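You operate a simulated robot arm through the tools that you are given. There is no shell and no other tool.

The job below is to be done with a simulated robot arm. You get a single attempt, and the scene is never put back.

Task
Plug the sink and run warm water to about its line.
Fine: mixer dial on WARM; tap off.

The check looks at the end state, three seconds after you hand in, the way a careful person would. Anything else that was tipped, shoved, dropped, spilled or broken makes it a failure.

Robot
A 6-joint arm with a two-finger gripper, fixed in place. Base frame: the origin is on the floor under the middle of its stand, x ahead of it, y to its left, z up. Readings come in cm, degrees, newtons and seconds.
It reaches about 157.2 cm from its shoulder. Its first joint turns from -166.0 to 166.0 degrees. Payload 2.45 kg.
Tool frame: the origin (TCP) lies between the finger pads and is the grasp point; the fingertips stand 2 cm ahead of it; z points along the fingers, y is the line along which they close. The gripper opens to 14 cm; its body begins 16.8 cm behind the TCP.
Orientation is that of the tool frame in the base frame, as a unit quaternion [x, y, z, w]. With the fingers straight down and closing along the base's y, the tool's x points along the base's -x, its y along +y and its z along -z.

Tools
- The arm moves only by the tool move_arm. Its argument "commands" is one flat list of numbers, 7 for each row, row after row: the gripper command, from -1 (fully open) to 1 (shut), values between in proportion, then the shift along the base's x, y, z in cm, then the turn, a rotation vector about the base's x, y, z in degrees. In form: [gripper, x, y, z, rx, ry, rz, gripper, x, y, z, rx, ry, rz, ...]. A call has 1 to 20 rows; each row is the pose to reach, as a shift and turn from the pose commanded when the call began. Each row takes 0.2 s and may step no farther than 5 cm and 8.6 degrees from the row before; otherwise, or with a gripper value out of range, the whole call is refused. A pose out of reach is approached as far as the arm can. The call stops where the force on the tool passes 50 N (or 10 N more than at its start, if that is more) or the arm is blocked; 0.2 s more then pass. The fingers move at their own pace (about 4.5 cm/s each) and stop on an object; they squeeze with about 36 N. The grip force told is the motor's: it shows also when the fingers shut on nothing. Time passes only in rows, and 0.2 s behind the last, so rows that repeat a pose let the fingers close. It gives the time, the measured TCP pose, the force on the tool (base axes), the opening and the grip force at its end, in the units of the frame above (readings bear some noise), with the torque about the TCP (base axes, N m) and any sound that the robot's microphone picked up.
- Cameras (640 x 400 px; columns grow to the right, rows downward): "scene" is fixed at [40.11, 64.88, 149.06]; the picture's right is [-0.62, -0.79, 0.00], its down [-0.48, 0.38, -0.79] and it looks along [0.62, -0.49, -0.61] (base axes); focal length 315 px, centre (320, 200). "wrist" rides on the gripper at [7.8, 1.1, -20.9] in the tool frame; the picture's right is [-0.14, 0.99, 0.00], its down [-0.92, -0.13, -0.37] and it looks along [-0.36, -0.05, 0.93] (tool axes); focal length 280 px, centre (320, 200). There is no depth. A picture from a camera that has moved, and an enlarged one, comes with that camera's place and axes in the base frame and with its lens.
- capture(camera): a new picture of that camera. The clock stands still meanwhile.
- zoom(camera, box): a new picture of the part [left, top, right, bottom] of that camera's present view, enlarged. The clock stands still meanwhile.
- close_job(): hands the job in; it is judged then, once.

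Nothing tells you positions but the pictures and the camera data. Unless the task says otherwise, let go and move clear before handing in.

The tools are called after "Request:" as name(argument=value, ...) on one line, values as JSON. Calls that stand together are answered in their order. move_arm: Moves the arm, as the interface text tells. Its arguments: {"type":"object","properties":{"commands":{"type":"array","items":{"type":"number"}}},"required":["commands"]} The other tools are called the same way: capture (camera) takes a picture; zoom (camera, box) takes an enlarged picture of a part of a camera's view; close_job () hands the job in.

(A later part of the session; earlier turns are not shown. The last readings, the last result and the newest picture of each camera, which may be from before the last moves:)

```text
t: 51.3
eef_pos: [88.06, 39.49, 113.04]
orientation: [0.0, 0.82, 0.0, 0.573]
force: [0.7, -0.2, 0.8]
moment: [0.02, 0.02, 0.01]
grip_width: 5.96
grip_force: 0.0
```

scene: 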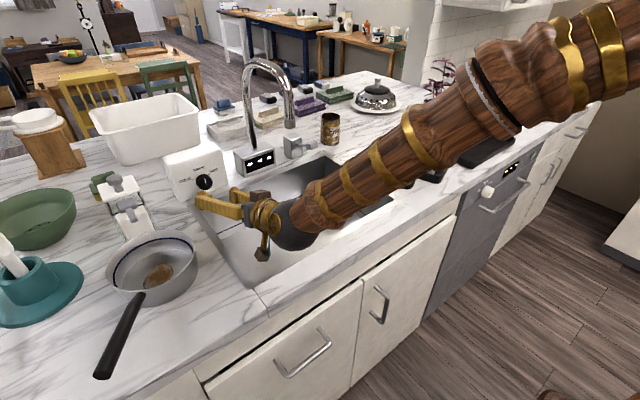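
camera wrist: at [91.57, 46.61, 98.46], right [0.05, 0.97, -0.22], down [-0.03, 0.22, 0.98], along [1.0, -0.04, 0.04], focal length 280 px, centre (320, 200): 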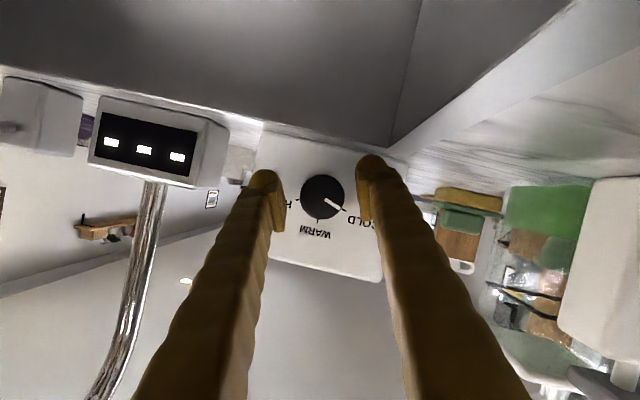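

Request:
move_arm(commands=[0.15, -2, -3, 1, 0, 8, 0, 0.15, -4, -6, 2, 0, 16, 0, 0.15, -4, -9, 3, 0, 24, 0, 0.15, -4, -12, 4, 0, 32, 0, 0.15, -4, -15, 5, 0, 40, 0, 0.15, -4, -18, 6, 0, 48, 0, 0.15, -4, -21, 6, 0, 56, 0, 0.15, -4, -24, 6, 0, 64, 0, 0.15, -2, -27, 6, 0, 70, 0, 0.15, 0, -27, 6, 0, 70, 0, 0.15, 0, -27, 6, 0, 70, 0])

Request:
capture(camera="wrist")

Request:
capture(camera="scene")

```text
t: 53.7
eef_pos: [88.45, 12.38, 118.99]
orientation: [-0.001, 1.0, 0.0, -0.001]
force: [0.6, -1.3, 0.1]
moment: [0.0, -0.01, -0.02]
grip_width: 5.95
grip_force: 0.2
```

```text
taken
camera wrist: at [80.71, 13.7, 139.85], right [0.14, 0.99, 0.0], down [0.92, -0.13, 0.37], along [0.36, -0.05, -0.93], focal length 280 px, centre (320, 200)
```

wrist: 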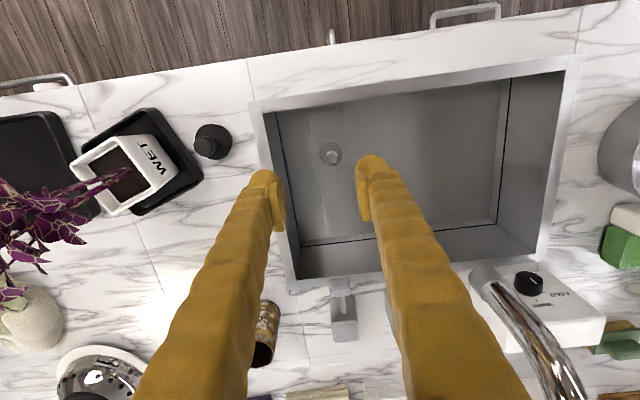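

```text
taken
```

scene: 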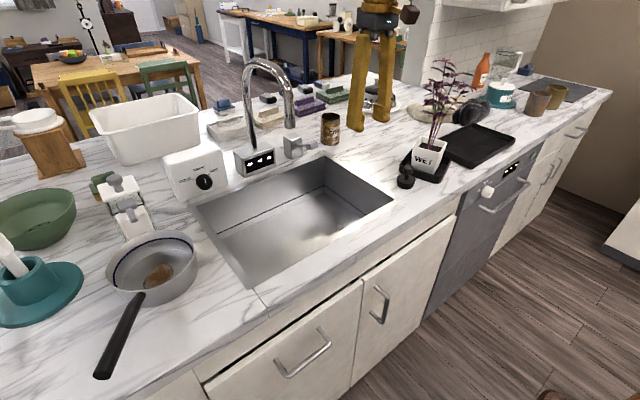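

Request:
zoom(camera="wrist", box=[300, 255, 396, 355])

Request:
zoom(camera="scene", box=[170, 150, 240, 206])

Request:
zoom(camera="scene", box=[276, 125, 340, 165])

```text
4.00 times, centred on (348, 305) of wrist
camera zoom: at [80.71, 13.7, 139.85], right [0.14, 0.99, 0.0], down [0.92, -0.13, 0.37], along [0.36, -0.05, -0.93], focal length 1122 px, centre (208, -220)
```

zoom: 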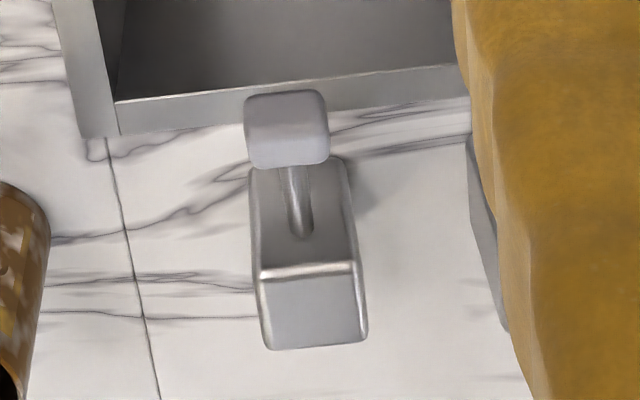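

```text
7.14 times, centred on (205, 178) of scene
camera zoom: at [40.11, 64.88, 149.06], right [-0.62, -0.79, 0.0], down [-0.48, 0.38, -0.79], along [0.62, -0.49, -0.61], focal length 2252 px, centre (1141, 357)
```

zoom: 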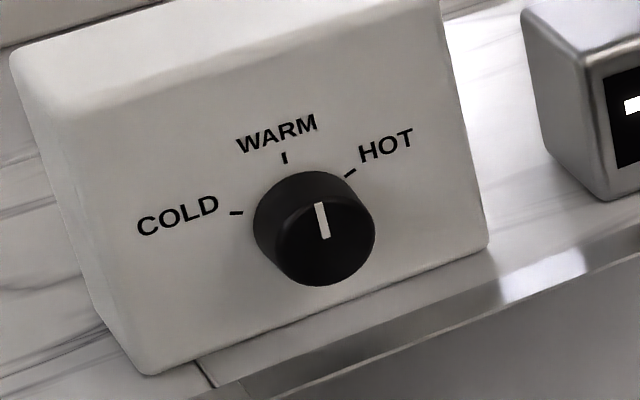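

```text
10.00 times, centred on (308, 145) of scene
camera zoom: at [40.11, 64.88, 149.06], right [-0.62, -0.79, 0.0], down [-0.48, 0.38, -0.79], along [0.62, -0.49, -0.61], focal length 3153 px, centre (440, 750)
```

zoom: 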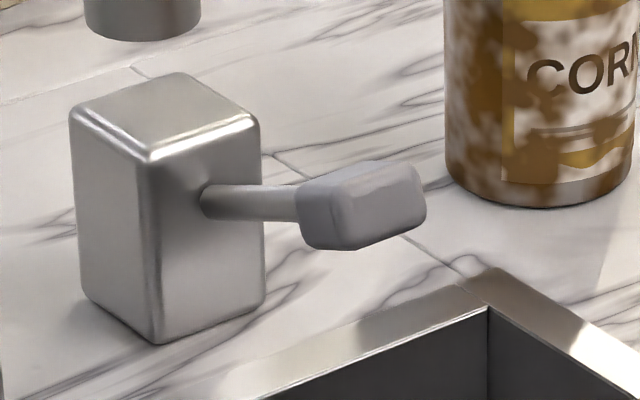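

Dial clearly reads WARM. The lever's paddle is at about (111.4, 12.7, 101.9), 3.5 cm wide in y; I'll go above it with the fingers straddling it and stop short to check.

Request:
move_arm(commands=[0.15, 4.5, 0, 0, 0, 0, 0, 0.15, 9, 0, 0, 0, 0, 0, 0.15, 13.5, 0, 0, 0, 0, 0, 0.15, 18, 0, 0, 0, 0, 0, 0.15, 22.5, 0.1, 0, 0, 0, 0, 0.15, 22.9, 0.1, -4, 0, 0, 0, 0.15, 22.9, 0.1, -8, 0, 0, 0, 0.15, 22.9, 0.1, -11, 0, 0, 0, 0.15, 22.9, 0.1, -11, 0, 0, 0])

Request:
capture(camera="wrist")

Request:
capture(camera="scene")

```text
t: 55.7
eef_pos: [111.22, 12.91, 108.22]
orientation: [0.0, 1.0, 0.001, -0.001]
force: [-0.7, -0.1, -1.0]
moment: [0.0, 0.01, 0.0]
grip_width: 5.95
grip_force: 0.0
```

```text
taken
camera wrist: at [103.39, 14.17, 129.05], right [0.14, 0.99, 0.0], down [0.92, -0.13, 0.37], along [0.36, -0.05, -0.93], focal length 280 px, centre (320, 200)
```

wrist: 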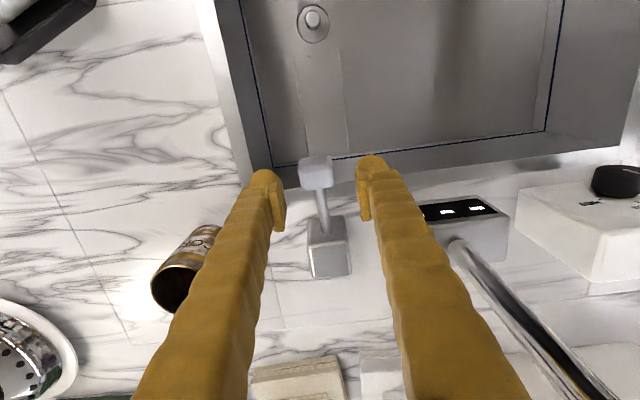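

```text
taken
```

scene: 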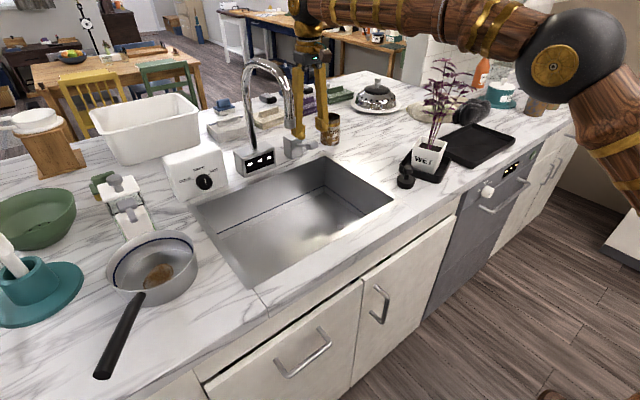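

Request:
zoom(camera="wrist", box=[260, 140, 390, 290])

Request:
zoom(camera="scene", box=[260, 80, 360, 180])

```text
2.67 times, centred on (325, 215) of wrist
camera zoom: at [103.39, 14.17, 129.05], right [0.14, 0.99, 0.0], down [0.92, -0.13, 0.37], along [0.36, -0.05, -0.93], focal length 748 px, centre (307, 160)
```

zoom: 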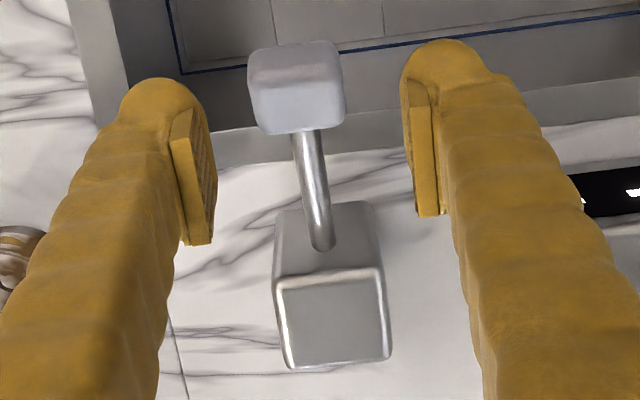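

```text
4.00 times, centred on (310, 130) of scene
camera zoom: at [40.11, 64.88, 149.06], right [-0.62, -0.79, 0.0], down [-0.48, 0.38, -0.79], along [0.62, -0.49, -0.61], focal length 1261 px, centre (360, 480)
```

zoom: 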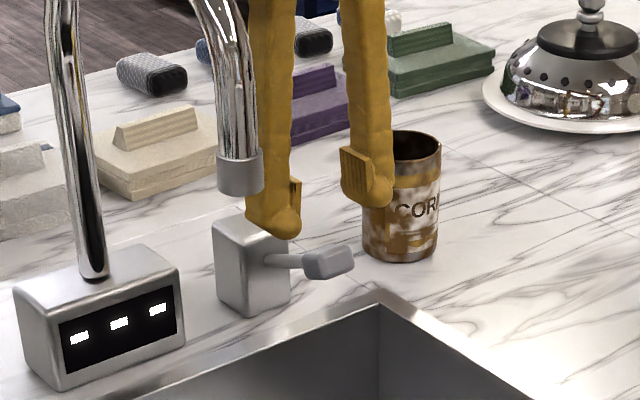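

The paddle is 3 mm nearer and 3.5 mm to -y of the grasp point; I'll correct and descend around it.

Request:
move_arm(commands=[0.15, -0.3, -0.35, -1.5, 0, 0, 0, 0.15, -0.3, -0.35, -3, 0, 0, 0, 0.15, -0.3, -0.35, -4.5, 0, 0, 0, 0.15, -0.3, -0.35, -5.8, 0, 0, 0, 0.15, -0.3, -0.35, -5.8, 0, 0, 0])

Request:
zoom(camera="wrist", box=[260, 140, 390, 290])

Request:
zoom(camera="scene", box=[260, 80, 360, 180])

```text
t: 56.9
eef_pos: [110.98, 12.32, 102.28]
orientation: [0.0, 1.0, 0.0, -0.001]
force: [-0.5, 0.1, 0.1]
moment: [0.03, 0.02, 0.0]
grip_width: 5.92
grip_force: 0.1
```

```text
2.67 times, centred on (325, 215) of wrist
camera zoom: at [103.17, 13.64, 123.16], right [0.14, 0.99, 0.0], down [0.92, -0.13, 0.37], along [0.36, -0.05, -0.93], focal length 748 px, centre (307, 160)
```

zoom: 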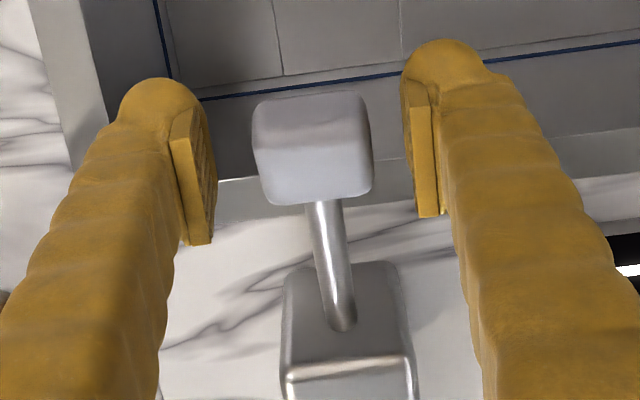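

```text
4.00 times, centred on (310, 130) of scene
camera zoom: at [40.11, 64.88, 149.06], right [-0.62, -0.79, 0.0], down [-0.48, 0.38, -0.79], along [0.62, -0.49, -0.61], focal length 1261 px, centre (360, 480)
```

zoom: 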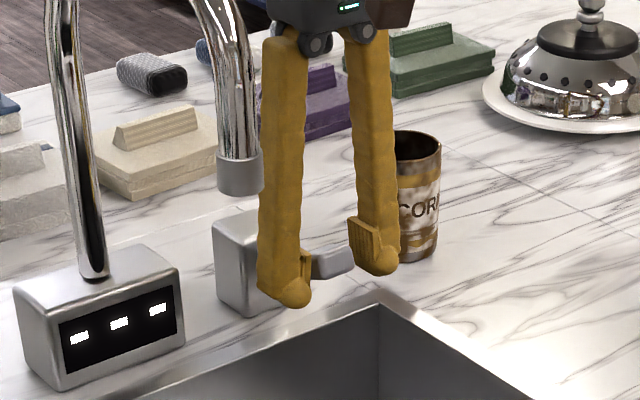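

The paddle is centred between the pads. I'll grip it, then test gently which way the lever moves.

Request:
move_arm(commands=[1, 0, 0, 0, 0, 0, 0, 1, 0, 0, 0, 0, 0, 0, 1, 0, 0, 0, 0, 0, 0, 1, 0, 0, 0, 0, 0, 0])

Request:
move_arm(commands=[1, 0, 0, 0.25, 0, 0, 0, 1, 0.1, 0, 0.5, 0, 0, 0, 1, 0.1, 0, 0.5, 0, 0, 0])

```text
t: 57.9
eef_pos: [110.95, 12.52, 102.27]
orientation: [-0.001, 1.0, 0.001, -0.002]
force: [4.0, 29.4, -2.2]
moment: [0.31, -0.01, 0.13]
grip_width: 3.28
grip_force: 45.3
```

```text
t: 58.8
eef_pos: [111.11, 12.69, 102.37]
orientation: [-0.001, 1.0, 0.0, -0.002]
force: [-1.2, 3.4, -8.4]
moment: [-0.05, -1.06, 0.03]
grip_width: 3.27
grip_force: 45.1
stopped in row 3: the force on the tool passed its limit at 50 N (the readings are from after the stop); the commanded pose is now the measured one
```

Lifting met a stop within a couple of millimetres. Let me check the picture, then try gently the other way.

Request:
zoom(camera="scene", box=[230, 80, 360, 200])

Request:
capture(camera="wrist")

```text
3.33 times, centred on (295, 140) of scene
camera zoom: at [40.11, 64.88, 149.06], right [-0.62, -0.79, 0.0], down [-0.48, 0.38, -0.79], along [0.62, -0.49, -0.61], focal length 1051 px, centre (403, 400)
```

zoom: 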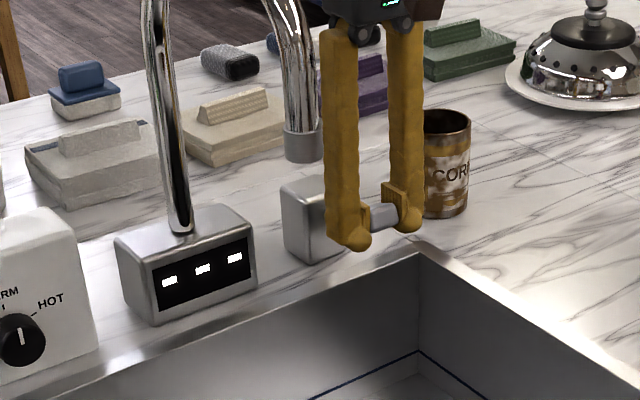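

```text
taken
camera wrist: at [103.35, 13.83, 123.39], right [0.14, 0.99, 0.0], down [0.92, -0.13, 0.36], along [0.36, -0.05, -0.93], focal length 280 px, centre (320, 200)
```

wrist: 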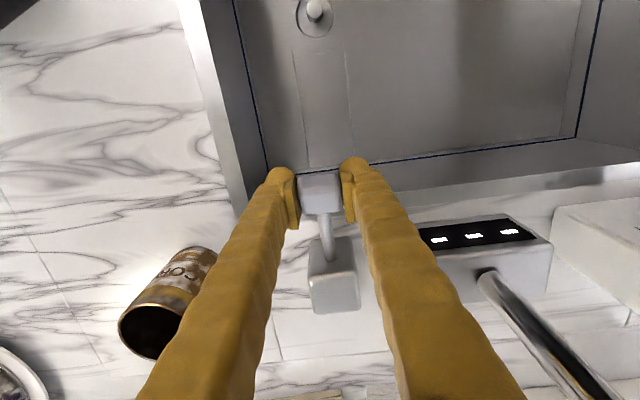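

Request:
move_arm(commands=[1, -0.1, 0, -0.2, 0, 0, 0, 1, -0.18, 0, -0.4, 0, 0, 0, 1, -0.18, 0, -0.4, 0, 0, 0])

Request:
zoom(camera="scene", box=[230, 80, 360, 200])

```text
t: 59.6
eef_pos: [110.93, 12.46, 102.16]
orientation: [-0.001, 1.0, 0.0, -0.002]
force: [22.7, 4.4, 7.0]
moment: [0.06, -1.39, 0.01]
grip_width: 3.29
grip_force: 44.7
```

```text
3.33 times, centred on (295, 140) of scene
camera zoom: at [40.11, 64.88, 149.06], right [-0.62, -0.79, 0.0], down [-0.48, 0.38, -0.79], along [0.62, -0.49, -0.61], focal length 1051 px, centre (403, 400)
```

zoom: 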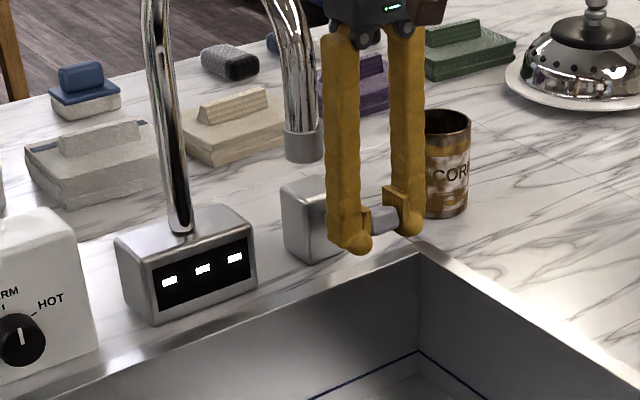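

Request:
move_arm(commands=[1, 0.2, 0, 0, 0, 0, 0, 1, 0.2, 0, -0.3, 0, 0, 0, 1, 0.2, 0, -0.6, 0, 0, 0, 1, 0.2, 0, -0.6, 0, 0, 0])

Request:
zoom(camera="scene", box=[230, 80, 360, 200])

Request:
capture(camera="wrist")

```text
t: 60.6
eef_pos: [110.85, 12.62, 101.41]
orientation: [-0.001, 1.0, 0.0, -0.002]
force: [-26.3, 8.7, 14.8]
moment: [0.07, -0.68, 0.04]
grip_width: 3.28
grip_force: 44.8
```

```text
3.33 times, centred on (295, 140) of scene
camera zoom: at [40.11, 64.88, 149.06], right [-0.62, -0.79, 0.0], down [-0.48, 0.38, -0.79], along [0.62, -0.49, -0.61], focal length 1051 px, centre (403, 400)
```

zoom: 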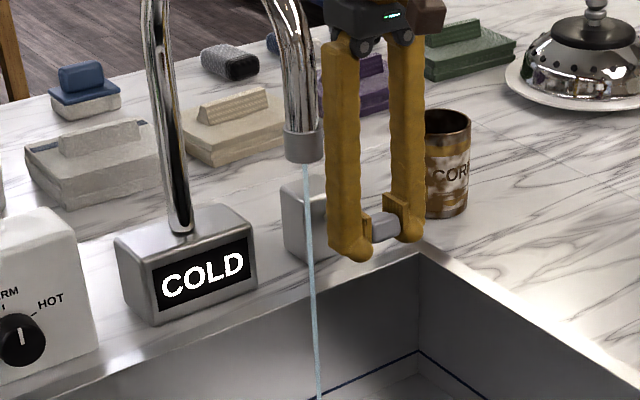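

```text
taken
camera wrist: at [103.19, 13.83, 122.4], right [0.14, 0.99, 0.0], down [0.92, -0.13, 0.36], along [0.36, -0.05, -0.93], focal length 280 px, centre (320, 200)
```

wrist: 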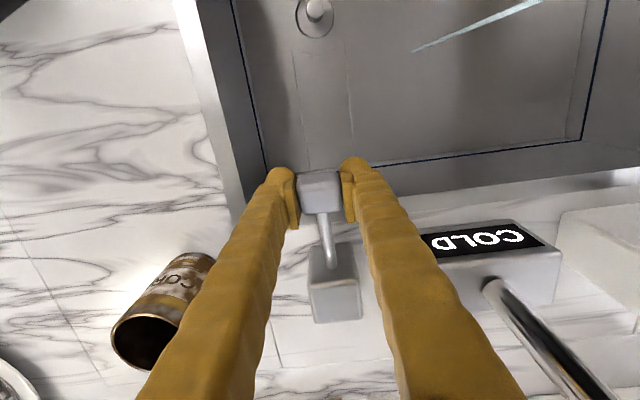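

Pushing the lever down opens the tap; a thin stream runs and the display shows COLD for now, likely the standing cold water in the pipe. I'll hold this small opening for a moment and watch the display.

Request:
move_arm(commands=[1, 0, 0, 0, 0, 0, 0, 1, 0, 0, 0, 0, 0, 0, 1, 0, 0, 0, 0, 0, 0, 1, 0, 0, 0, 0, 0, 0, 1, 0, 0, 0, 0, 0, 0, 1, 0, 0, 0, 0, 0, 0, 1, 0, 0, 0, 0, 0, 0, 1, 0, 0, 0, 0, 0, 0])

Request:
capture(camera="scene")

Request:
zoom(camera="scene", box=[190, 140, 400, 290])

```text
t: 62.4
eef_pos: [111.02, 12.57, 101.47]
orientation: [-0.001, 1.0, 0.0, -0.003]
force: [-37.6, 15.6, 2.1]
moment: [0.14, 0.7, 0.14]
grip_width: 3.25
grip_force: 44.6
```

```text
taken
```

scene: 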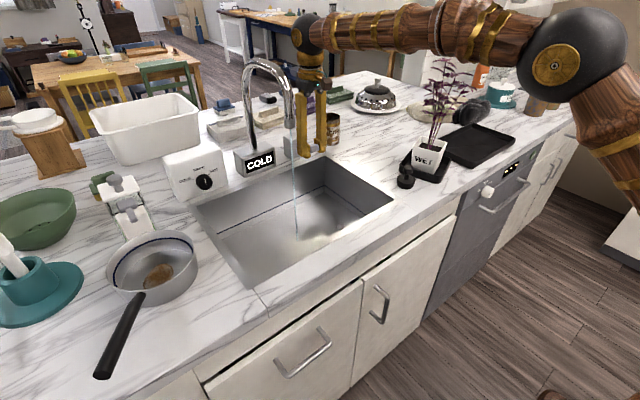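

```text
2.67 times, centred on (295, 215) of scene
camera zoom: at [40.11, 64.88, 149.06], right [-0.62, -0.79, 0.0], down [-0.48, 0.38, -0.79], along [0.62, -0.49, -0.61], focal length 841 px, centre (387, 160)
```

zoom: 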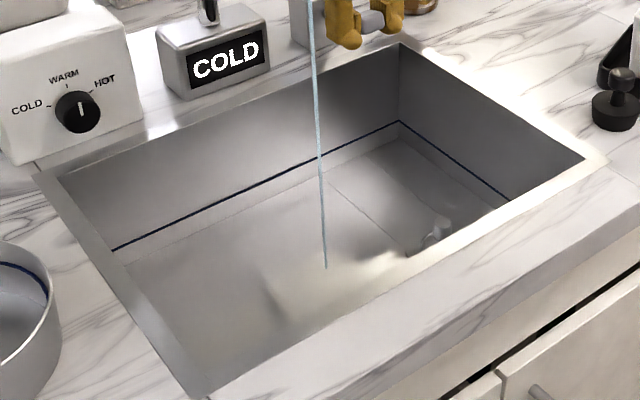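

Request:
move_arm(commands=[1, -0.2, 0, 0, 0, 0, 0, 1, -0.2, 0, 0, 0, 0, 0, 1, -0.2, 0, 0, 0, 0, 0, 1, -0.2, 0, 0, 0, 0, 0, 1, -0.2, 0, 0, 0, 0, 0, 1, -0.2, 0, 0, 0, 0, 0, 1, -0.2, 0, 0, 0, 0, 0, 1, -0.2, 0, 0, 0, 0, 0, 1, -0.2, 0, 0, 0, 0, 0, 1, -0.2, 0, 0, 0, 0, 0])

Request:
zoom(camera="scene", box=[190, 140, 400, 290])

```text
t: 64.6
eef_pos: [110.8, 12.54, 101.49]
orientation: [-0.001, 1.0, 0.0, -0.001]
force: [38.4, 13.5, -4.5]
moment: [0.13, -0.64, -0.08]
grip_width: 3.28
grip_force: 45.1
```

```text
2.67 times, centred on (295, 215) of scene
camera zoom: at [40.11, 64.88, 149.06], right [-0.62, -0.79, 0.0], down [-0.48, 0.38, -0.79], along [0.62, -0.49, -0.61], focal length 841 px, centre (387, 160)
```

zoom: 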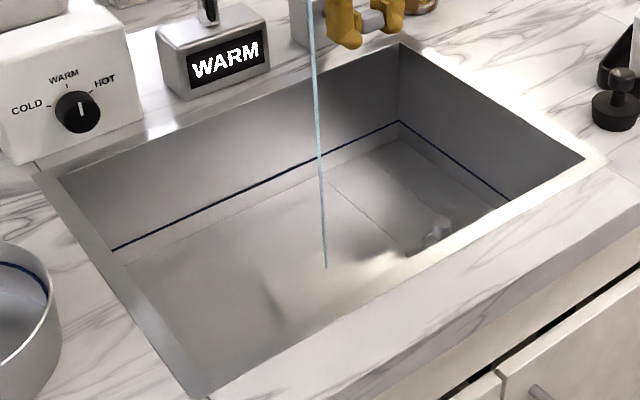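

The display now reads WARM after only a few seconds of thin flow. I'll open the tap further, following the lever's arc in small steps.

Request:
move_arm(commands=[1, 0.1, 0, 0, 0, 0, 0, 1, 0.05, 0, -0.25, 0, 0, 0, 1, 0, 0, -0.5, 0, 0, 0, 1, 0, 0, -0.5, 0, 0, 0])

Request:
zoom(camera="scene", box=[190, 110, 400, 290])

```text
t: 65.6
eef_pos: [110.75, 12.52, 100.93]
orientation: [-0.001, 1.0, -0.001, -0.003]
force: [-3.3, 8.0, 15.2]
moment: [0.14, -1.31, 0.0]
grip_width: 3.28
grip_force: 45.1
```

```text
2.22 times, centred on (295, 200) of scene
camera zoom: at [40.11, 64.88, 149.06], right [-0.62, -0.79, 0.0], down [-0.48, 0.38, -0.79], along [0.62, -0.49, -0.61], focal length 701 px, centre (376, 200)
```

zoom: 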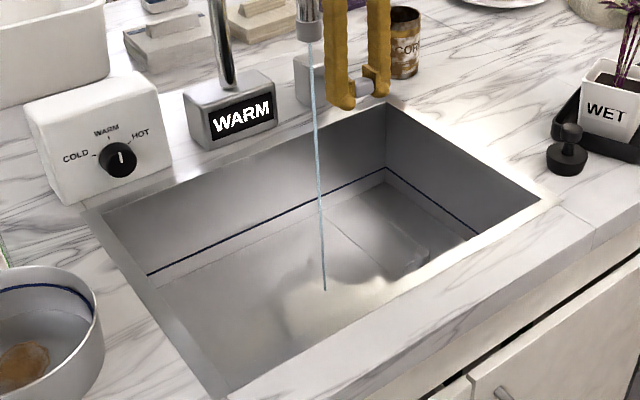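

Request:
move_arm(commands=[1, -0.04, 0, -0.25, 0, 0, 0, 1, -0.08, 0, -0.5, 0, 0, 0, 1, -0.12, 0, -0.75, 0, 0, 0, 1, -0.15, 0, -1, 0, 0, 0, 1, -0.15, 0, -1, 0, 0, 0])

Request:
zoom(camera="scene", box=[190, 110, 400, 290])

Request:
capture(camera="wrist")

```text
t: 66.8
eef_pos: [110.83, 12.58, 100.13]
orientation: [-0.001, 1.0, -0.001, -0.003]
force: [5.0, 14.2, 14.1]
moment: [0.16, -1.31, 0.05]
grip_width: 3.26
grip_force: 45.1
```

```text
2.22 times, centred on (295, 200) of scene
camera zoom: at [40.11, 64.88, 149.06], right [-0.62, -0.79, 0.0], down [-0.48, 0.38, -0.79], along [0.62, -0.49, -0.61], focal length 701 px, centre (376, 200)
```

zoom: 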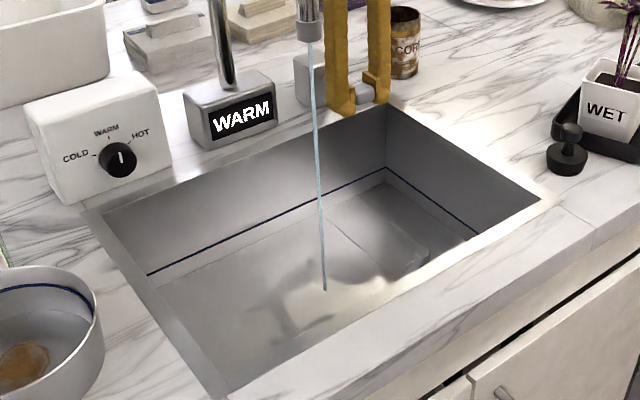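

```text
taken
camera wrist: at [103.0, 13.82, 120.98], right [0.14, 0.99, 0.0], down [0.92, -0.13, 0.36], along [0.36, -0.05, -0.93], focal length 280 px, centre (320, 200)
```

wrist: 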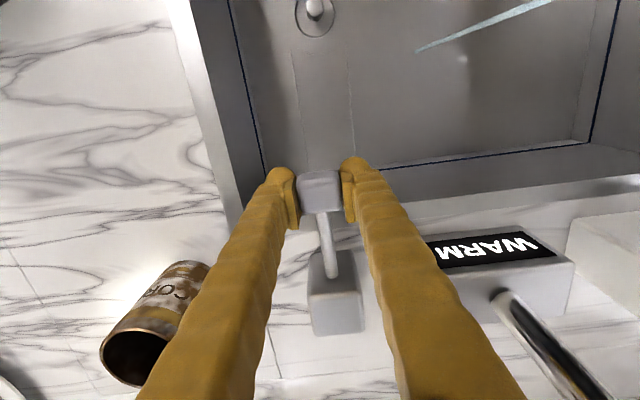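

Request:
move_arm(commands=[1, -0.02, 0, -0.3, 0, 0, 0, 1, -0.04, 0, -0.6, 0, 0, 0, 1, -0.05, 0, -0.9, 0, 0, 0, 1, -0.05, 0, -1.2, 0, 0, 0, 1, -0.05, 0, -1.5, 0, 0, 0, 1, -0.05, 0, -1.5, 0, 0, 0])

Request:
zoom(camera="scene", box=[190, 110, 400, 290])

Request:
capture(camera="wrist")

```text
t: 68.2
eef_pos: [110.79, 12.52, 98.51]
orientation: [0.0, 1.0, 0.0, -0.002]
force: [3.1, 6.1, 13.0]
moment: [-0.03, -1.12, -0.11]
grip_width: 3.08
grip_force: 45.0
```

```text
2.22 times, centred on (295, 200) of scene
camera zoom: at [40.11, 64.88, 149.06], right [-0.62, -0.79, 0.0], down [-0.48, 0.38, -0.79], along [0.62, -0.49, -0.61], focal length 701 px, centre (376, 200)
```

zoom: 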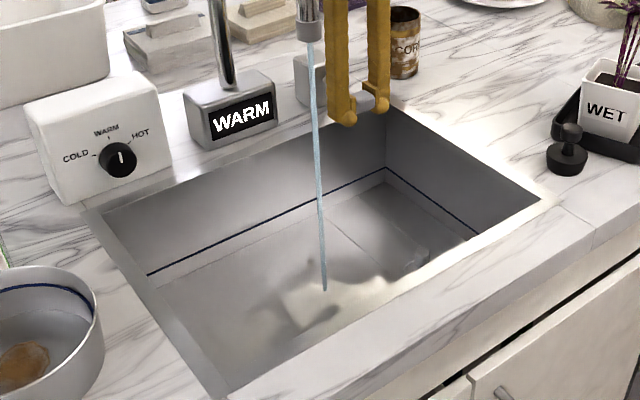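

```text
taken
camera wrist: at [102.96, 13.84, 119.41], right [0.14, 0.99, 0.0], down [0.92, -0.13, 0.36], along [0.36, -0.05, -0.93], focal length 280 px, centre (320, 200)
```

wrist: 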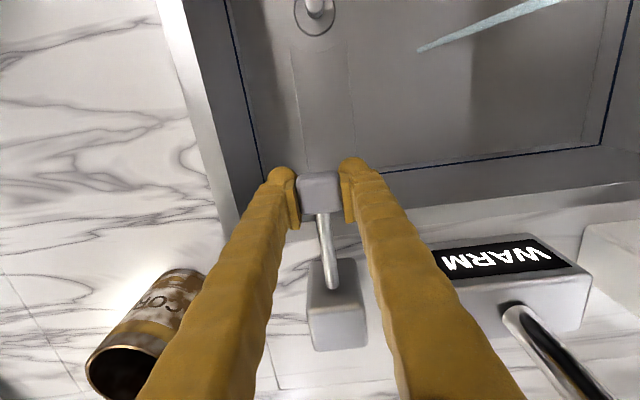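

The stream is thicker now. I'll let it run about 2 seconds and look for the water level.

Request:
move_arm(commands=[1, 0, 0, 0, 0, 0, 0, 1, 0, 0, 0, 0, 0, 0, 1, 0, 0, 0, 0, 0, 0, 1, 0, 0, 0, 0, 0, 0, 1, 0, 0, 0, 0, 0, 0, 1, 0, 0, 0, 0, 0, 0, 1, 0, 0, 0, 0, 0, 0, 1, 0, 0, 0, 0, 0, 0, 1, 0, 0, 0, 0, 0, 0, 1, 0, 0, 0, 0, 0, 0])

Request:
zoom(camera="scene", box=[200, 150, 400, 290])

Request:
zoom(camera="wrist", box=[220, 0, 640, 200])

```text
t: 70.4
eef_pos: [110.9, 12.61, 98.52]
orientation: [0.0, 1.0, 0.0, -0.003]
force: [6.3, -0.2, 6.2]
moment: [-0.01, -0.52, -0.08]
grip_width: 3.09
grip_force: 44.8
```

```text
2.86 times, centred on (300, 220) of scene
camera zoom: at [40.11, 64.88, 149.06], right [-0.62, -0.79, 0.0], down [-0.48, 0.38, -0.79], along [0.62, -0.49, -0.61], focal length 901 px, centre (377, 143)
```

zoom: 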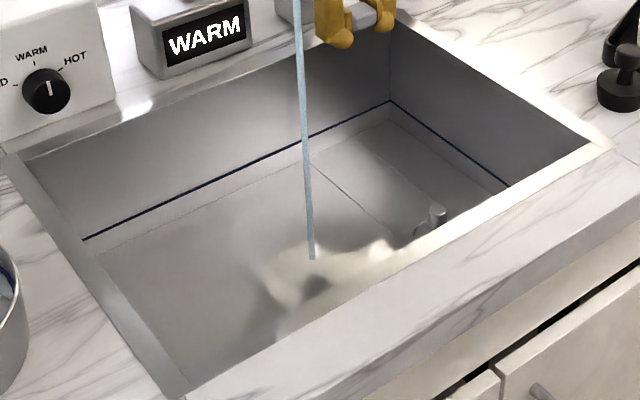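

```text
1.52 times, centred on (430, 100) of wrist
camera zoom: at [102.98, 13.84, 119.37], right [0.14, 0.99, 0.0], down [0.92, -0.13, 0.36], along [0.36, -0.05, -0.93], focal length 427 px, centre (152, 352)
```

zoom: 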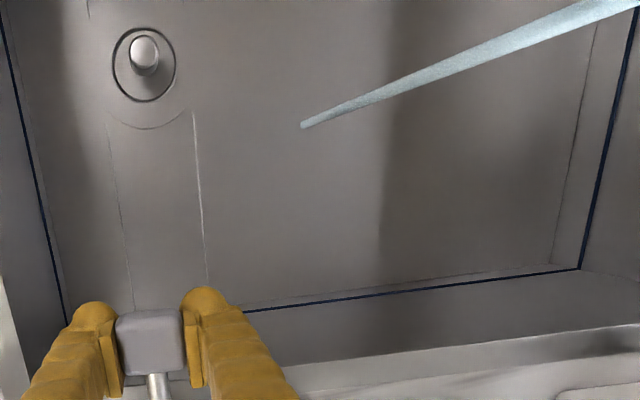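

No level visible yet; I'll open the lever a bit more and run longer, checking that the stopper holds.

Request:
move_arm(commands=[1, 0.02, 0, -0.3, 0, 0, 0, 1, 0.04, 0, -0.6, 0, 0, 0, 1, 0.06, 0, -0.9, 0, 0, 0, 1, 0.08, 0, -1.2, 0, 0, 0, 1, 0.08, 0, -1.2, 0, 0, 0, 1, 0.08, 0, -1.2, 0, 0, 0, 1, 0.08, 0, -1.2, 0, 0, 0, 1, 0.08, 0, -1.2, 0, 0, 0, 1, 0.08, 0, -1.2, 0, 0, 0, 1, 0.08, 0, -1.2, 0, 0, 0, 1, 0.08, 0, -1.2, 0, 0, 0, 1, 0.08, 0, -1.2, 0, 0, 0, 1, 0.08, 0, -1.2, 0, 0, 0, 1, 0.08, 0, -1.2, 0, 0, 0])

Request:
zoom(camera="scene", box=[200, 150, 400, 290])

Request:
capture(camera="wrist")

```text
t: 73.4
eef_pos: [110.79, 12.58, 97.3]
orientation: [-0.002, 1.0, 0.0, -0.002]
force: [-24.9, -32.7, 2.5]
moment: [0.44, -0.66, -0.11]
grip_width: 3.1
grip_force: 44.9
```

```text
2.86 times, centred on (300, 220) of scene
camera zoom: at [40.11, 64.88, 149.06], right [-0.62, -0.79, 0.0], down [-0.48, 0.38, -0.79], along [0.62, -0.49, -0.61], focal length 901 px, centre (377, 143)
```

zoom: 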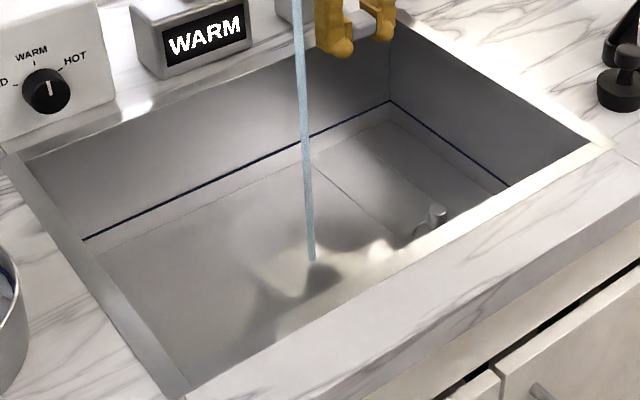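

```text
taken
camera wrist: at [103.02, 13.85, 118.15], right [0.14, 0.99, 0.0], down [0.92, -0.13, 0.36], along [0.36, -0.05, -0.93], focal length 280 px, centre (320, 200)
```

wrist: 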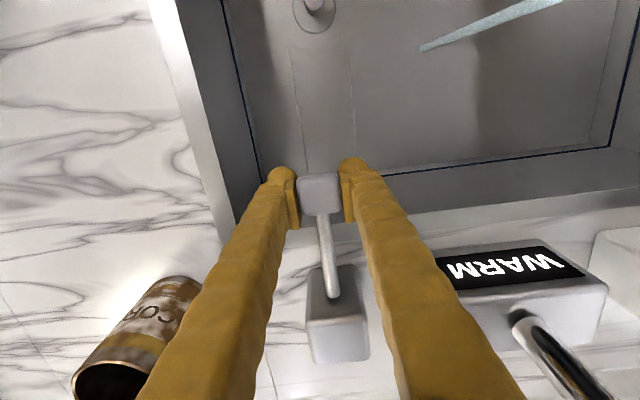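

Request:
move_arm(commands=[1, -0.06, -0.05, 0, 0, 0, 0, 1, -0.06, -0.05, 0, 0, 0, 0, 1, -0.06, -0.05, 0, 0, 0, 0, 1, -0.06, -0.05, 0, 0, 0, 0, 1, -0.06, -0.05, 0, 0, 0, 0, 1, -0.06, -0.05, 0, 0, 0, 0, 1, -0.06, -0.05, 0, 0, 0, 0, 1, -0.06, -0.05, 0, 0, 0, 0, 1, -0.06, -0.05, 0, 0, 0, 0, 1, -0.06, -0.05, 0, 0, 0, 0, 1, -0.06, -0.05, 0, 0, 0, 0, 1, -0.06, -0.05, 0, 0, 0, 0, 1, -0.06, -0.05, 0, 0, 0, 0, 1, -0.06, -0.05, 0, 0, 0, 0, 1, -0.06, -0.05, 0, 0, 0, 0])

Request:
zoom(camera="scene", box=[300, 160, 380, 240])

Request:
zoom(camera="wrist", box=[220, 0, 640, 200])

```text
t: 76.6
eef_pos: [110.76, 12.65, 97.35]
orientation: [-0.001, 1.0, 0.0, -0.002]
force: [12.6, -1.4, -6.7]
moment: [0.04, 0.83, -0.08]
grip_width: 3.07
grip_force: 45.3
```

```text
5.00 times, centred on (340, 200) of scene
camera zoom: at [40.11, 64.88, 149.06], right [-0.62, -0.79, 0.0], down [-0.48, 0.38, -0.79], along [0.62, -0.49, -0.61], focal length 1576 px, centre (220, 200)
```

zoom: 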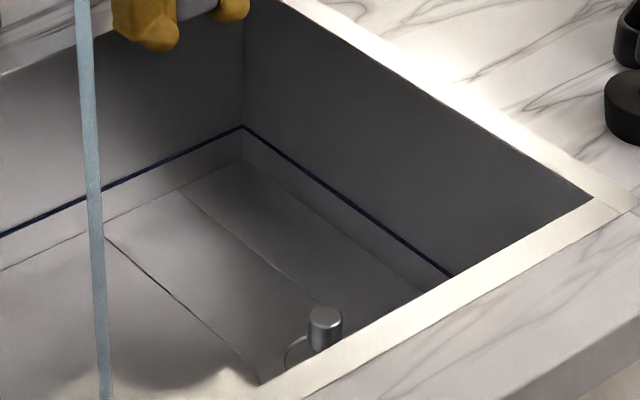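

```text
1.52 times, centred on (430, 100) of wrist
camera zoom: at [103.0, 13.84, 118.19], right [0.14, 0.99, 0.0], down [0.92, -0.13, 0.36], along [0.36, -0.05, -0.93], focal length 427 px, centre (152, 352)
```

zoom: 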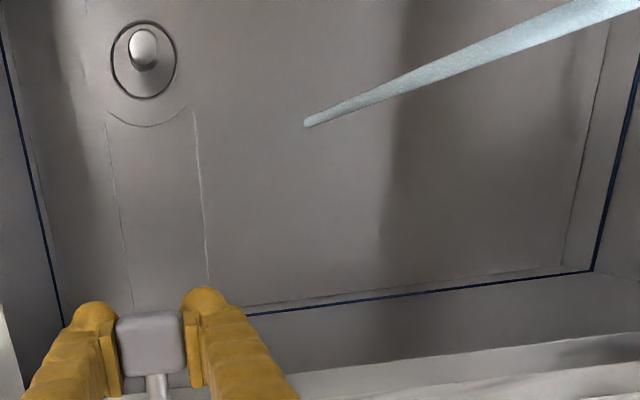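

Request:
move_arm(commands=[1, -0.03, 0, 0, 0, 0, 0, 1, -0.03, 0, 0, 0, 0, 0, 1, -0.03, 0, 0, 0, 0, 0, 1, -0.03, 0, 0, 0, 0, 0, 1, -0.03, 0, 0, 0, 0, 0, 1, -0.03, 0, 0, 0, 0, 0, 1, -0.03, 0, 0, 0, 0, 0, 1, -0.03, 0, 0, 0, 0, 0, 1, -0.03, 0, 0, 0, 0, 0, 1, -0.03, 0, 0, 0, 0, 0, 1, -0.03, 0, 0, 0, 0, 0, 1, -0.03, 0, 0, 0, 0, 0, 1, -0.03, 0, 0, 0, 0, 0, 1, -0.03, 0, 0, 0, 0, 0, 1, -0.03, 0, 0, 0, 0, 0, 1, -0.03, 0, 0, 0, 0, 0, 1, -0.03, 0, 0, 0, 0, 0, 1, -0.03, 0, 0, 0, 0, 0, 1, -0.03, 0, 0, 0, 0, 0])

Request:
zoom(camera="wrist", box=[220, 0, 640, 200])

Request:
zoom(camera="wrist", box=[270, 0, 350, 50])

Request:
zoom(camera="scene", box=[200, 150, 400, 290])

```text
t: 80.6
eef_pos: [110.68, 12.52, 97.36]
orientation: [0.0, 1.0, 0.0, -0.002]
force: [35.8, 18.5, 7.2]
moment: [-0.21, -0.05, -0.23]
grip_width: 3.06
grip_force: 44.9
```

```text
1.52 times, centred on (430, 100) of wrist
camera zoom: at [102.92, 13.83, 118.23], right [0.14, 0.99, 0.0], down [0.92, -0.13, 0.36], along [0.36, -0.05, -0.93], focal length 427 px, centre (152, 352)
```

zoom: 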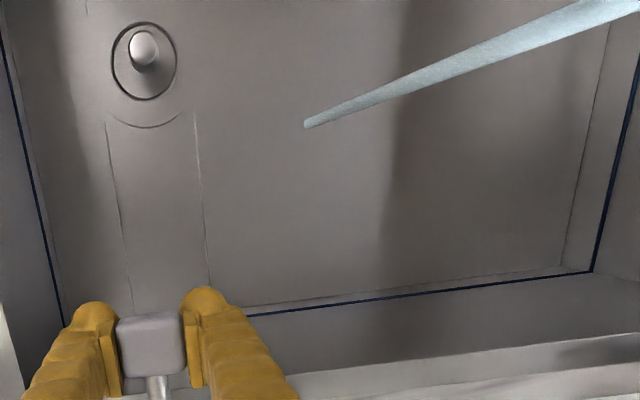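

```text
8.00 times, centred on (310, 25) of wrist
camera zoom: at [102.92, 13.83, 118.23], right [0.14, 0.99, 0.0], down [0.92, -0.13, 0.36], along [0.36, -0.05, -0.93], focal length 2243 px, centre (400, 1600)
```

zoom: 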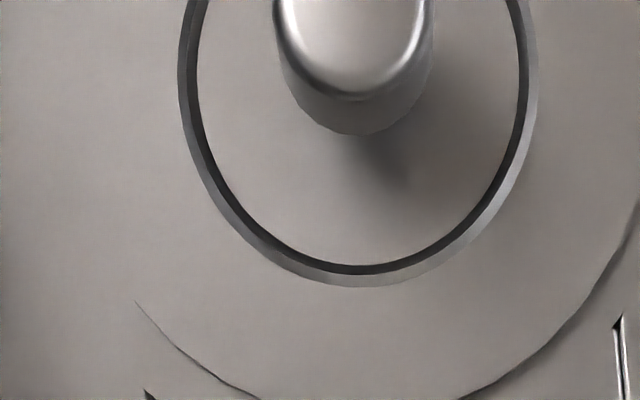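

```text
2.86 times, centred on (300, 220) of scene
camera zoom: at [40.11, 64.88, 149.06], right [-0.62, -0.79, 0.0], down [-0.48, 0.38, -0.79], along [0.62, -0.49, -0.61], focal length 901 px, centre (377, 143)
```

zoom: 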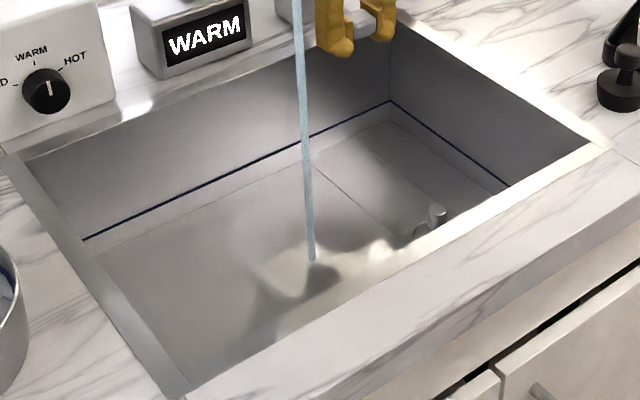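

After 20 seconds of flow the floor is still dry, so the steel piece is evidently a strainer that lets water through; the black rubber plug must be the real one. I'll shut the tap first by raising the lever back along its arc.

Request:
move_arm(commands=[1, 0.04, 0, 0.6, 0, 0, 0, 1, 0.04, 0, 1.2, 0, 0, 0, 1, 0.04, 0, 1.8, 0, 0, 0, 1, 0.05, 0, 2.4, 0, 0, 0, 1, 0.08, 0, 3, 0, 0, 0, 1, 0.13, 0, 3.6, 0, 0, 0, 1, 0.2, 0, 4.2, 0, 0, 0, 1, 0.28, 0, 4.7, 0, 0, 0, 1, 0.34, 0, 5, 0, 0, 0, 1, 0.34, 0, 5, 0, 0, 0])

Request:
zoom(camera="scene", box=[190, 90, 400, 290])

```text
t: 82.5
eef_pos: [110.85, 12.45, 101.71]
orientation: [-0.001, 1.0, -0.001, -0.005]
force: [10.1, 2.3, -12.4]
moment: [-0.09, -0.94, 0.04]
grip_width: 3.18
grip_force: 44.9
stopped in row 9: the force on the tool passed its limit at 55 N (the readings are from after the stop); the commanded pose is now the measured one
```

```text
2.00 times, centred on (295, 190) of scene
camera zoom: at [40.11, 64.88, 149.06], right [-0.62, -0.79, 0.0], down [-0.48, 0.38, -0.79], along [0.62, -0.49, -0.61], focal length 631 px, centre (370, 220)
```

zoom: 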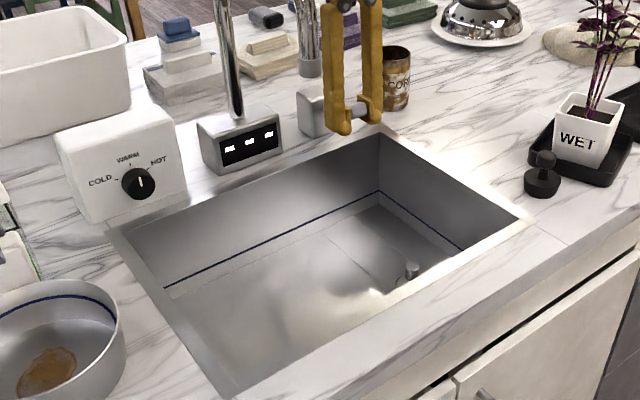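

The tap is off again (display shows dashes, no stream). I'll release the lever, rise clear, and go remove the strainer.

Request:
move_arm(commands=[0.15, 0, 0, 0, 0, 0, 0, 0.15, 0, 0, 0, 0, 0, 0, 0.15, 0, 0, 0, 0, 0, 0, 0.15, 0, 0, 2, 0, 0, 0, 0.15, 0, 0, 6, 0, 0, 0, 0.15, 0, 0, 11, 0, 0, 0, 0.15, -2, 0, 15, 0, 0, 0, 0.15, -6, 0, 18, 0, 0, 0, 0.15, -6, 0, 18, 0, 0, 0])

Request:
capture(camera="wrist")

Request:
capture(camera="scene")

```text
t: 84.5
eef_pos: [105.22, 12.75, 119.92]
orientation: [-0.001, 1.0, 0.0, -0.005]
force: [0.7, -0.6, -0.3]
moment: [0.02, 0.03, -0.05]
grip_width: 5.96
grip_force: 0.1
```

```text
taken
camera wrist: at [97.56, 13.93, 140.84], right [0.14, 0.99, 0.0], down [0.92, -0.13, 0.36], along [0.36, -0.05, -0.93], focal length 280 px, centre (320, 200)
```

wrist: 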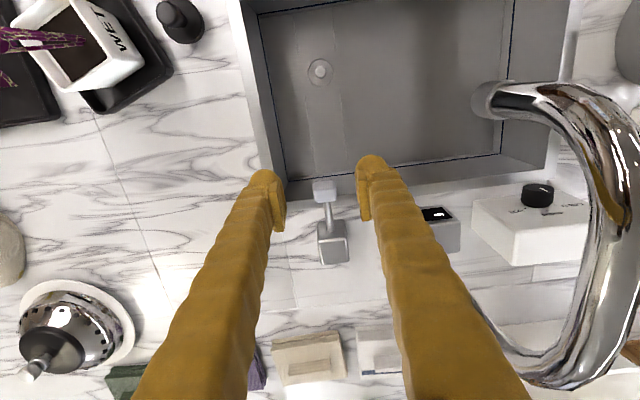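

```text
taken
```

scene: 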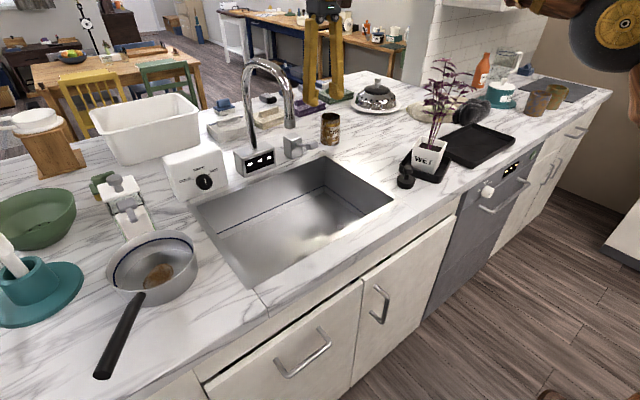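

The lever is back up and the sink is dry. I'll rotate the wrist 90° again and move to beside the drain for the strainer.

Request:
move_arm(commands=[0.15, -2, -0.5, 0, 0, 0, -8, 0.15, -4, -1, 0, 0, 0, -16, 0.15, -6, -1.5, -1, 0, 0, -24, 0.15, -8, -2, -2, 0, 0, -32, 0.15, -9, -2.5, -3, 0, 0, -40, 0.15, -10, -3, -4, 0, 0, -48, 0.15, -11, -3.5, -6, 0, 0, -56, 0.15, -11.2, -4, -8, 0, 0, -64, 0.15, -11.2, -4.5, -10, 0, 0, -72, 0.15, -11.2, -4.7, -12, 0, 0, -80, 0.15, -11.2, -4.7, -14, 0, 0, -88, 0.15, -11.2, -4.7, -14, 0, 0, -90, 0.15, -11.2, -4.7, -14, 0, 0, -90])

Request:
capture(camera="wrist")

Request:
zoom(camera="wrist", box=[260, 60, 380, 160])

```text
t: 87.3
eef_pos: [93.64, 7.84, 106.01]
orientation: [0.707, 0.708, 0.003, -0.003]
force: [-0.5, 0.0, -0.4]
moment: [0.01, 0.03, -0.05]
grip_width: 5.97
grip_force: 0.0
```

```text
taken
camera wrist: at [94.74, 15.58, 126.88], right [0.99, -0.14, 0.0], down [-0.13, -0.92, 0.36], along [-0.05, -0.36, -0.93], focal length 280 px, centre (320, 200)
```

wrist: 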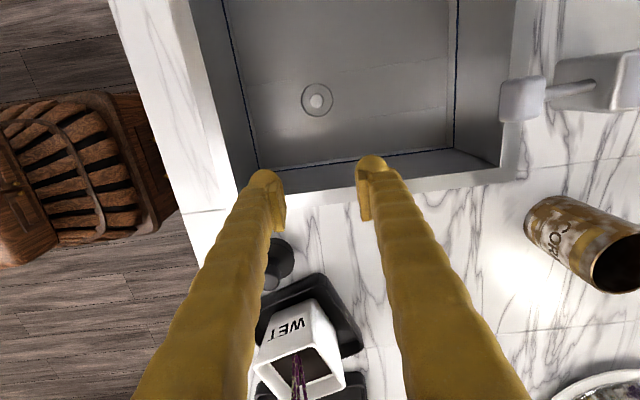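

```text
4.00 times, centred on (320, 110) of wrist
camera zoom: at [94.74, 15.58, 126.88], right [0.99, -0.14, 0.0], down [-0.13, -0.92, 0.36], along [-0.05, -0.36, -0.93], focal length 1122 px, centre (320, 560)
```

zoom: 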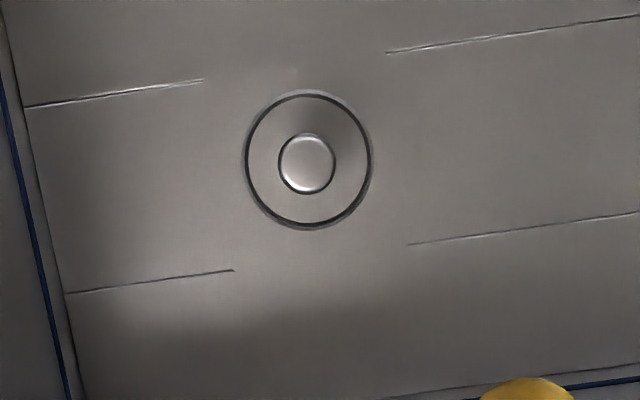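

The strainer's knob is about (+0.4, +6.6) cm from the grasp point. I'll move over it and descend with the fingers open.

Request:
move_arm(commands=[0.15, 0.2, 3, 0, -0.6, 0, 0, 0.15, 0.39, 6.55, 0, -0.6, 0, 0, 0.15, 0.39, 6.55, -4.5, -0.6, 0, 0, 0.15, 0.39, 6.55, -9, -0.6, 0, 0, 0.15, 0.39, 6.55, -13.5, -0.6, 0, 0, 0.15, 0.39, 6.55, -17, -0.6, 0, 0, 0.15, 0.39, 6.55, -20, -0.6, 0, 0, 0.15, 0.39, 6.55, -20, -0.6, 0, 0])

Request:
zoom(camera="wrist", box=[240, 100, 400, 250])

```text
t: 89.1
eef_pos: [94.34, 14.33, 85.67]
orientation: [0.706, 0.708, 0.001, 0.001]
force: [0.8, 0.3, -0.5]
moment: [0.01, -0.01, 0.01]
grip_width: 5.94
grip_force: 0.0
```

```text
2.67 times, centred on (320, 175) of wrist
camera zoom: at [95.33, 22.3, 106.56], right [0.99, -0.14, 0.0], down [-0.13, -0.92, 0.37], along [-0.05, -0.37, -0.93], focal length 748 px, centre (320, 267)
```

zoom: 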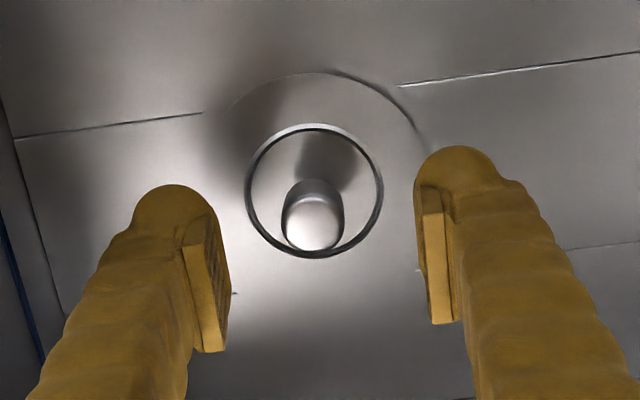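

Request:
move_arm(commands=[0.15, -0.25, -0.1, -1.5, 0, 0, 0, 0.15, -0.25, -0.1, -3, 0, 0, 0, 0.15, -0.25, -0.1, -4, 0, 0, 0, 0.15, -0.25, -0.1, -4, 0, 0, 0, 1, -0.25, -0.1, -4, 0, 0, 0, 1, -0.25, -0.1, -4, 0, 0, 0, 1, -0.25, -0.1, -4, 0, 0, 0, 1, -0.25, -0.1, -4, 0, 0, 0, 1, -0.25, -0.1, -4, 0, 0, 0])

Request:
zoom(camera="wrist", box=[240, 100, 400, 250])

```text
t: 91.1
eef_pos: [93.89, 14.19, 81.67]
orientation: [0.706, 0.708, 0.0, 0.0]
force: [0.3, 0.3, -0.4]
moment: [0.0, -0.02, 0.01]
grip_width: 1.95
grip_force: 35.6
```

```text
2.67 times, centred on (320, 175) of wrist
camera zoom: at [94.89, 22.3, 102.56], right [0.99, -0.14, 0.0], down [-0.13, -0.92, 0.37], along [-0.05, -0.37, -0.93], focal length 748 px, centre (320, 267)
```

zoom: 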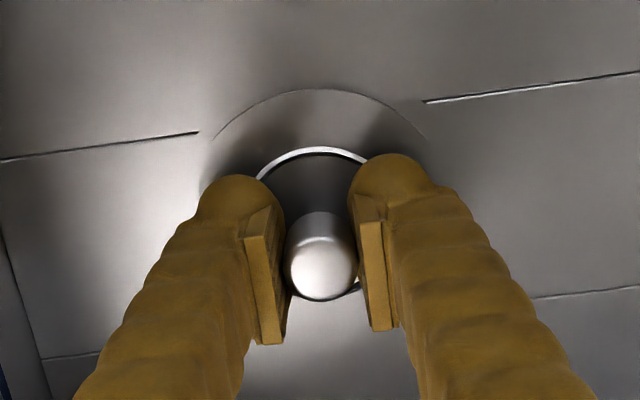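

Gripped. I'll lift the strainer out and carry it back to the spot on the counter where it came from.

Request:
move_arm(commands=[1, 0, 0, 1, 0, 0, 0, 1, 0, 0, 4, 0, 0, 0, 1, 0, 0, 8.5, 0, 0, 0, 1, 0, 0, 13, 0, 0, 0, 1, 0, 0, 17.5, 0, 0, 0, 1, 0, 0, 22, 0, 0, 0, 1, 0, 0, 25, 0, 0, 0, 1, 0.8, -4, 25, 0, 0, 0, 1, 1.6, -8, 25, 0, 0, 0, 1, 2.4, -12, 25, 0, 0, 0, 1, 3, -15, 25, 0, 0, 0, 1, 3, -15, 25, 0, 0, 0])

Request:
capture(camera="wrist")

Request:
capture(camera="scene")

```text
t: 93.7
eef_pos: [96.82, -0.73, 106.81]
orientation: [0.706, 0.708, 0.0, 0.0]
force: [-0.8, -0.5, -0.2]
moment: [0.01, -0.05, -0.01]
grip_width: 1.93
grip_force: 35.6
```

```text
taken
camera wrist: at [97.84, 7.41, 127.63], right [0.99, -0.14, 0.0], down [-0.13, -0.92, 0.37], along [-0.05, -0.37, -0.93], focal length 280 px, centre (320, 200)
```

wrist: 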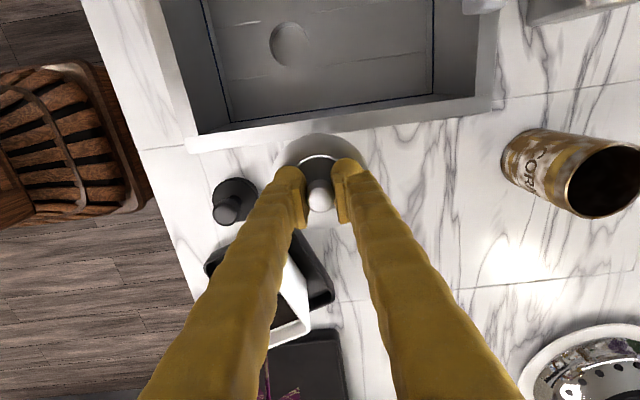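

```text
taken
```

scene: 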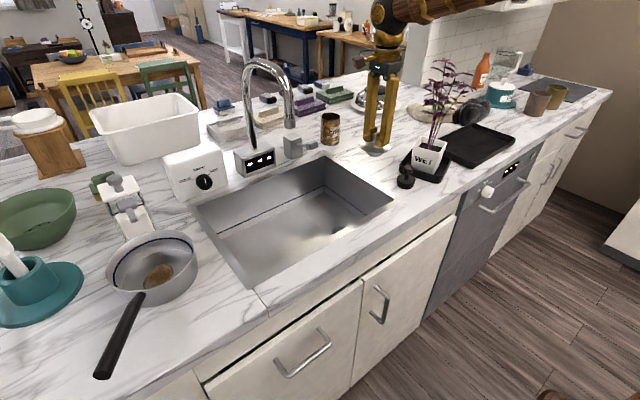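

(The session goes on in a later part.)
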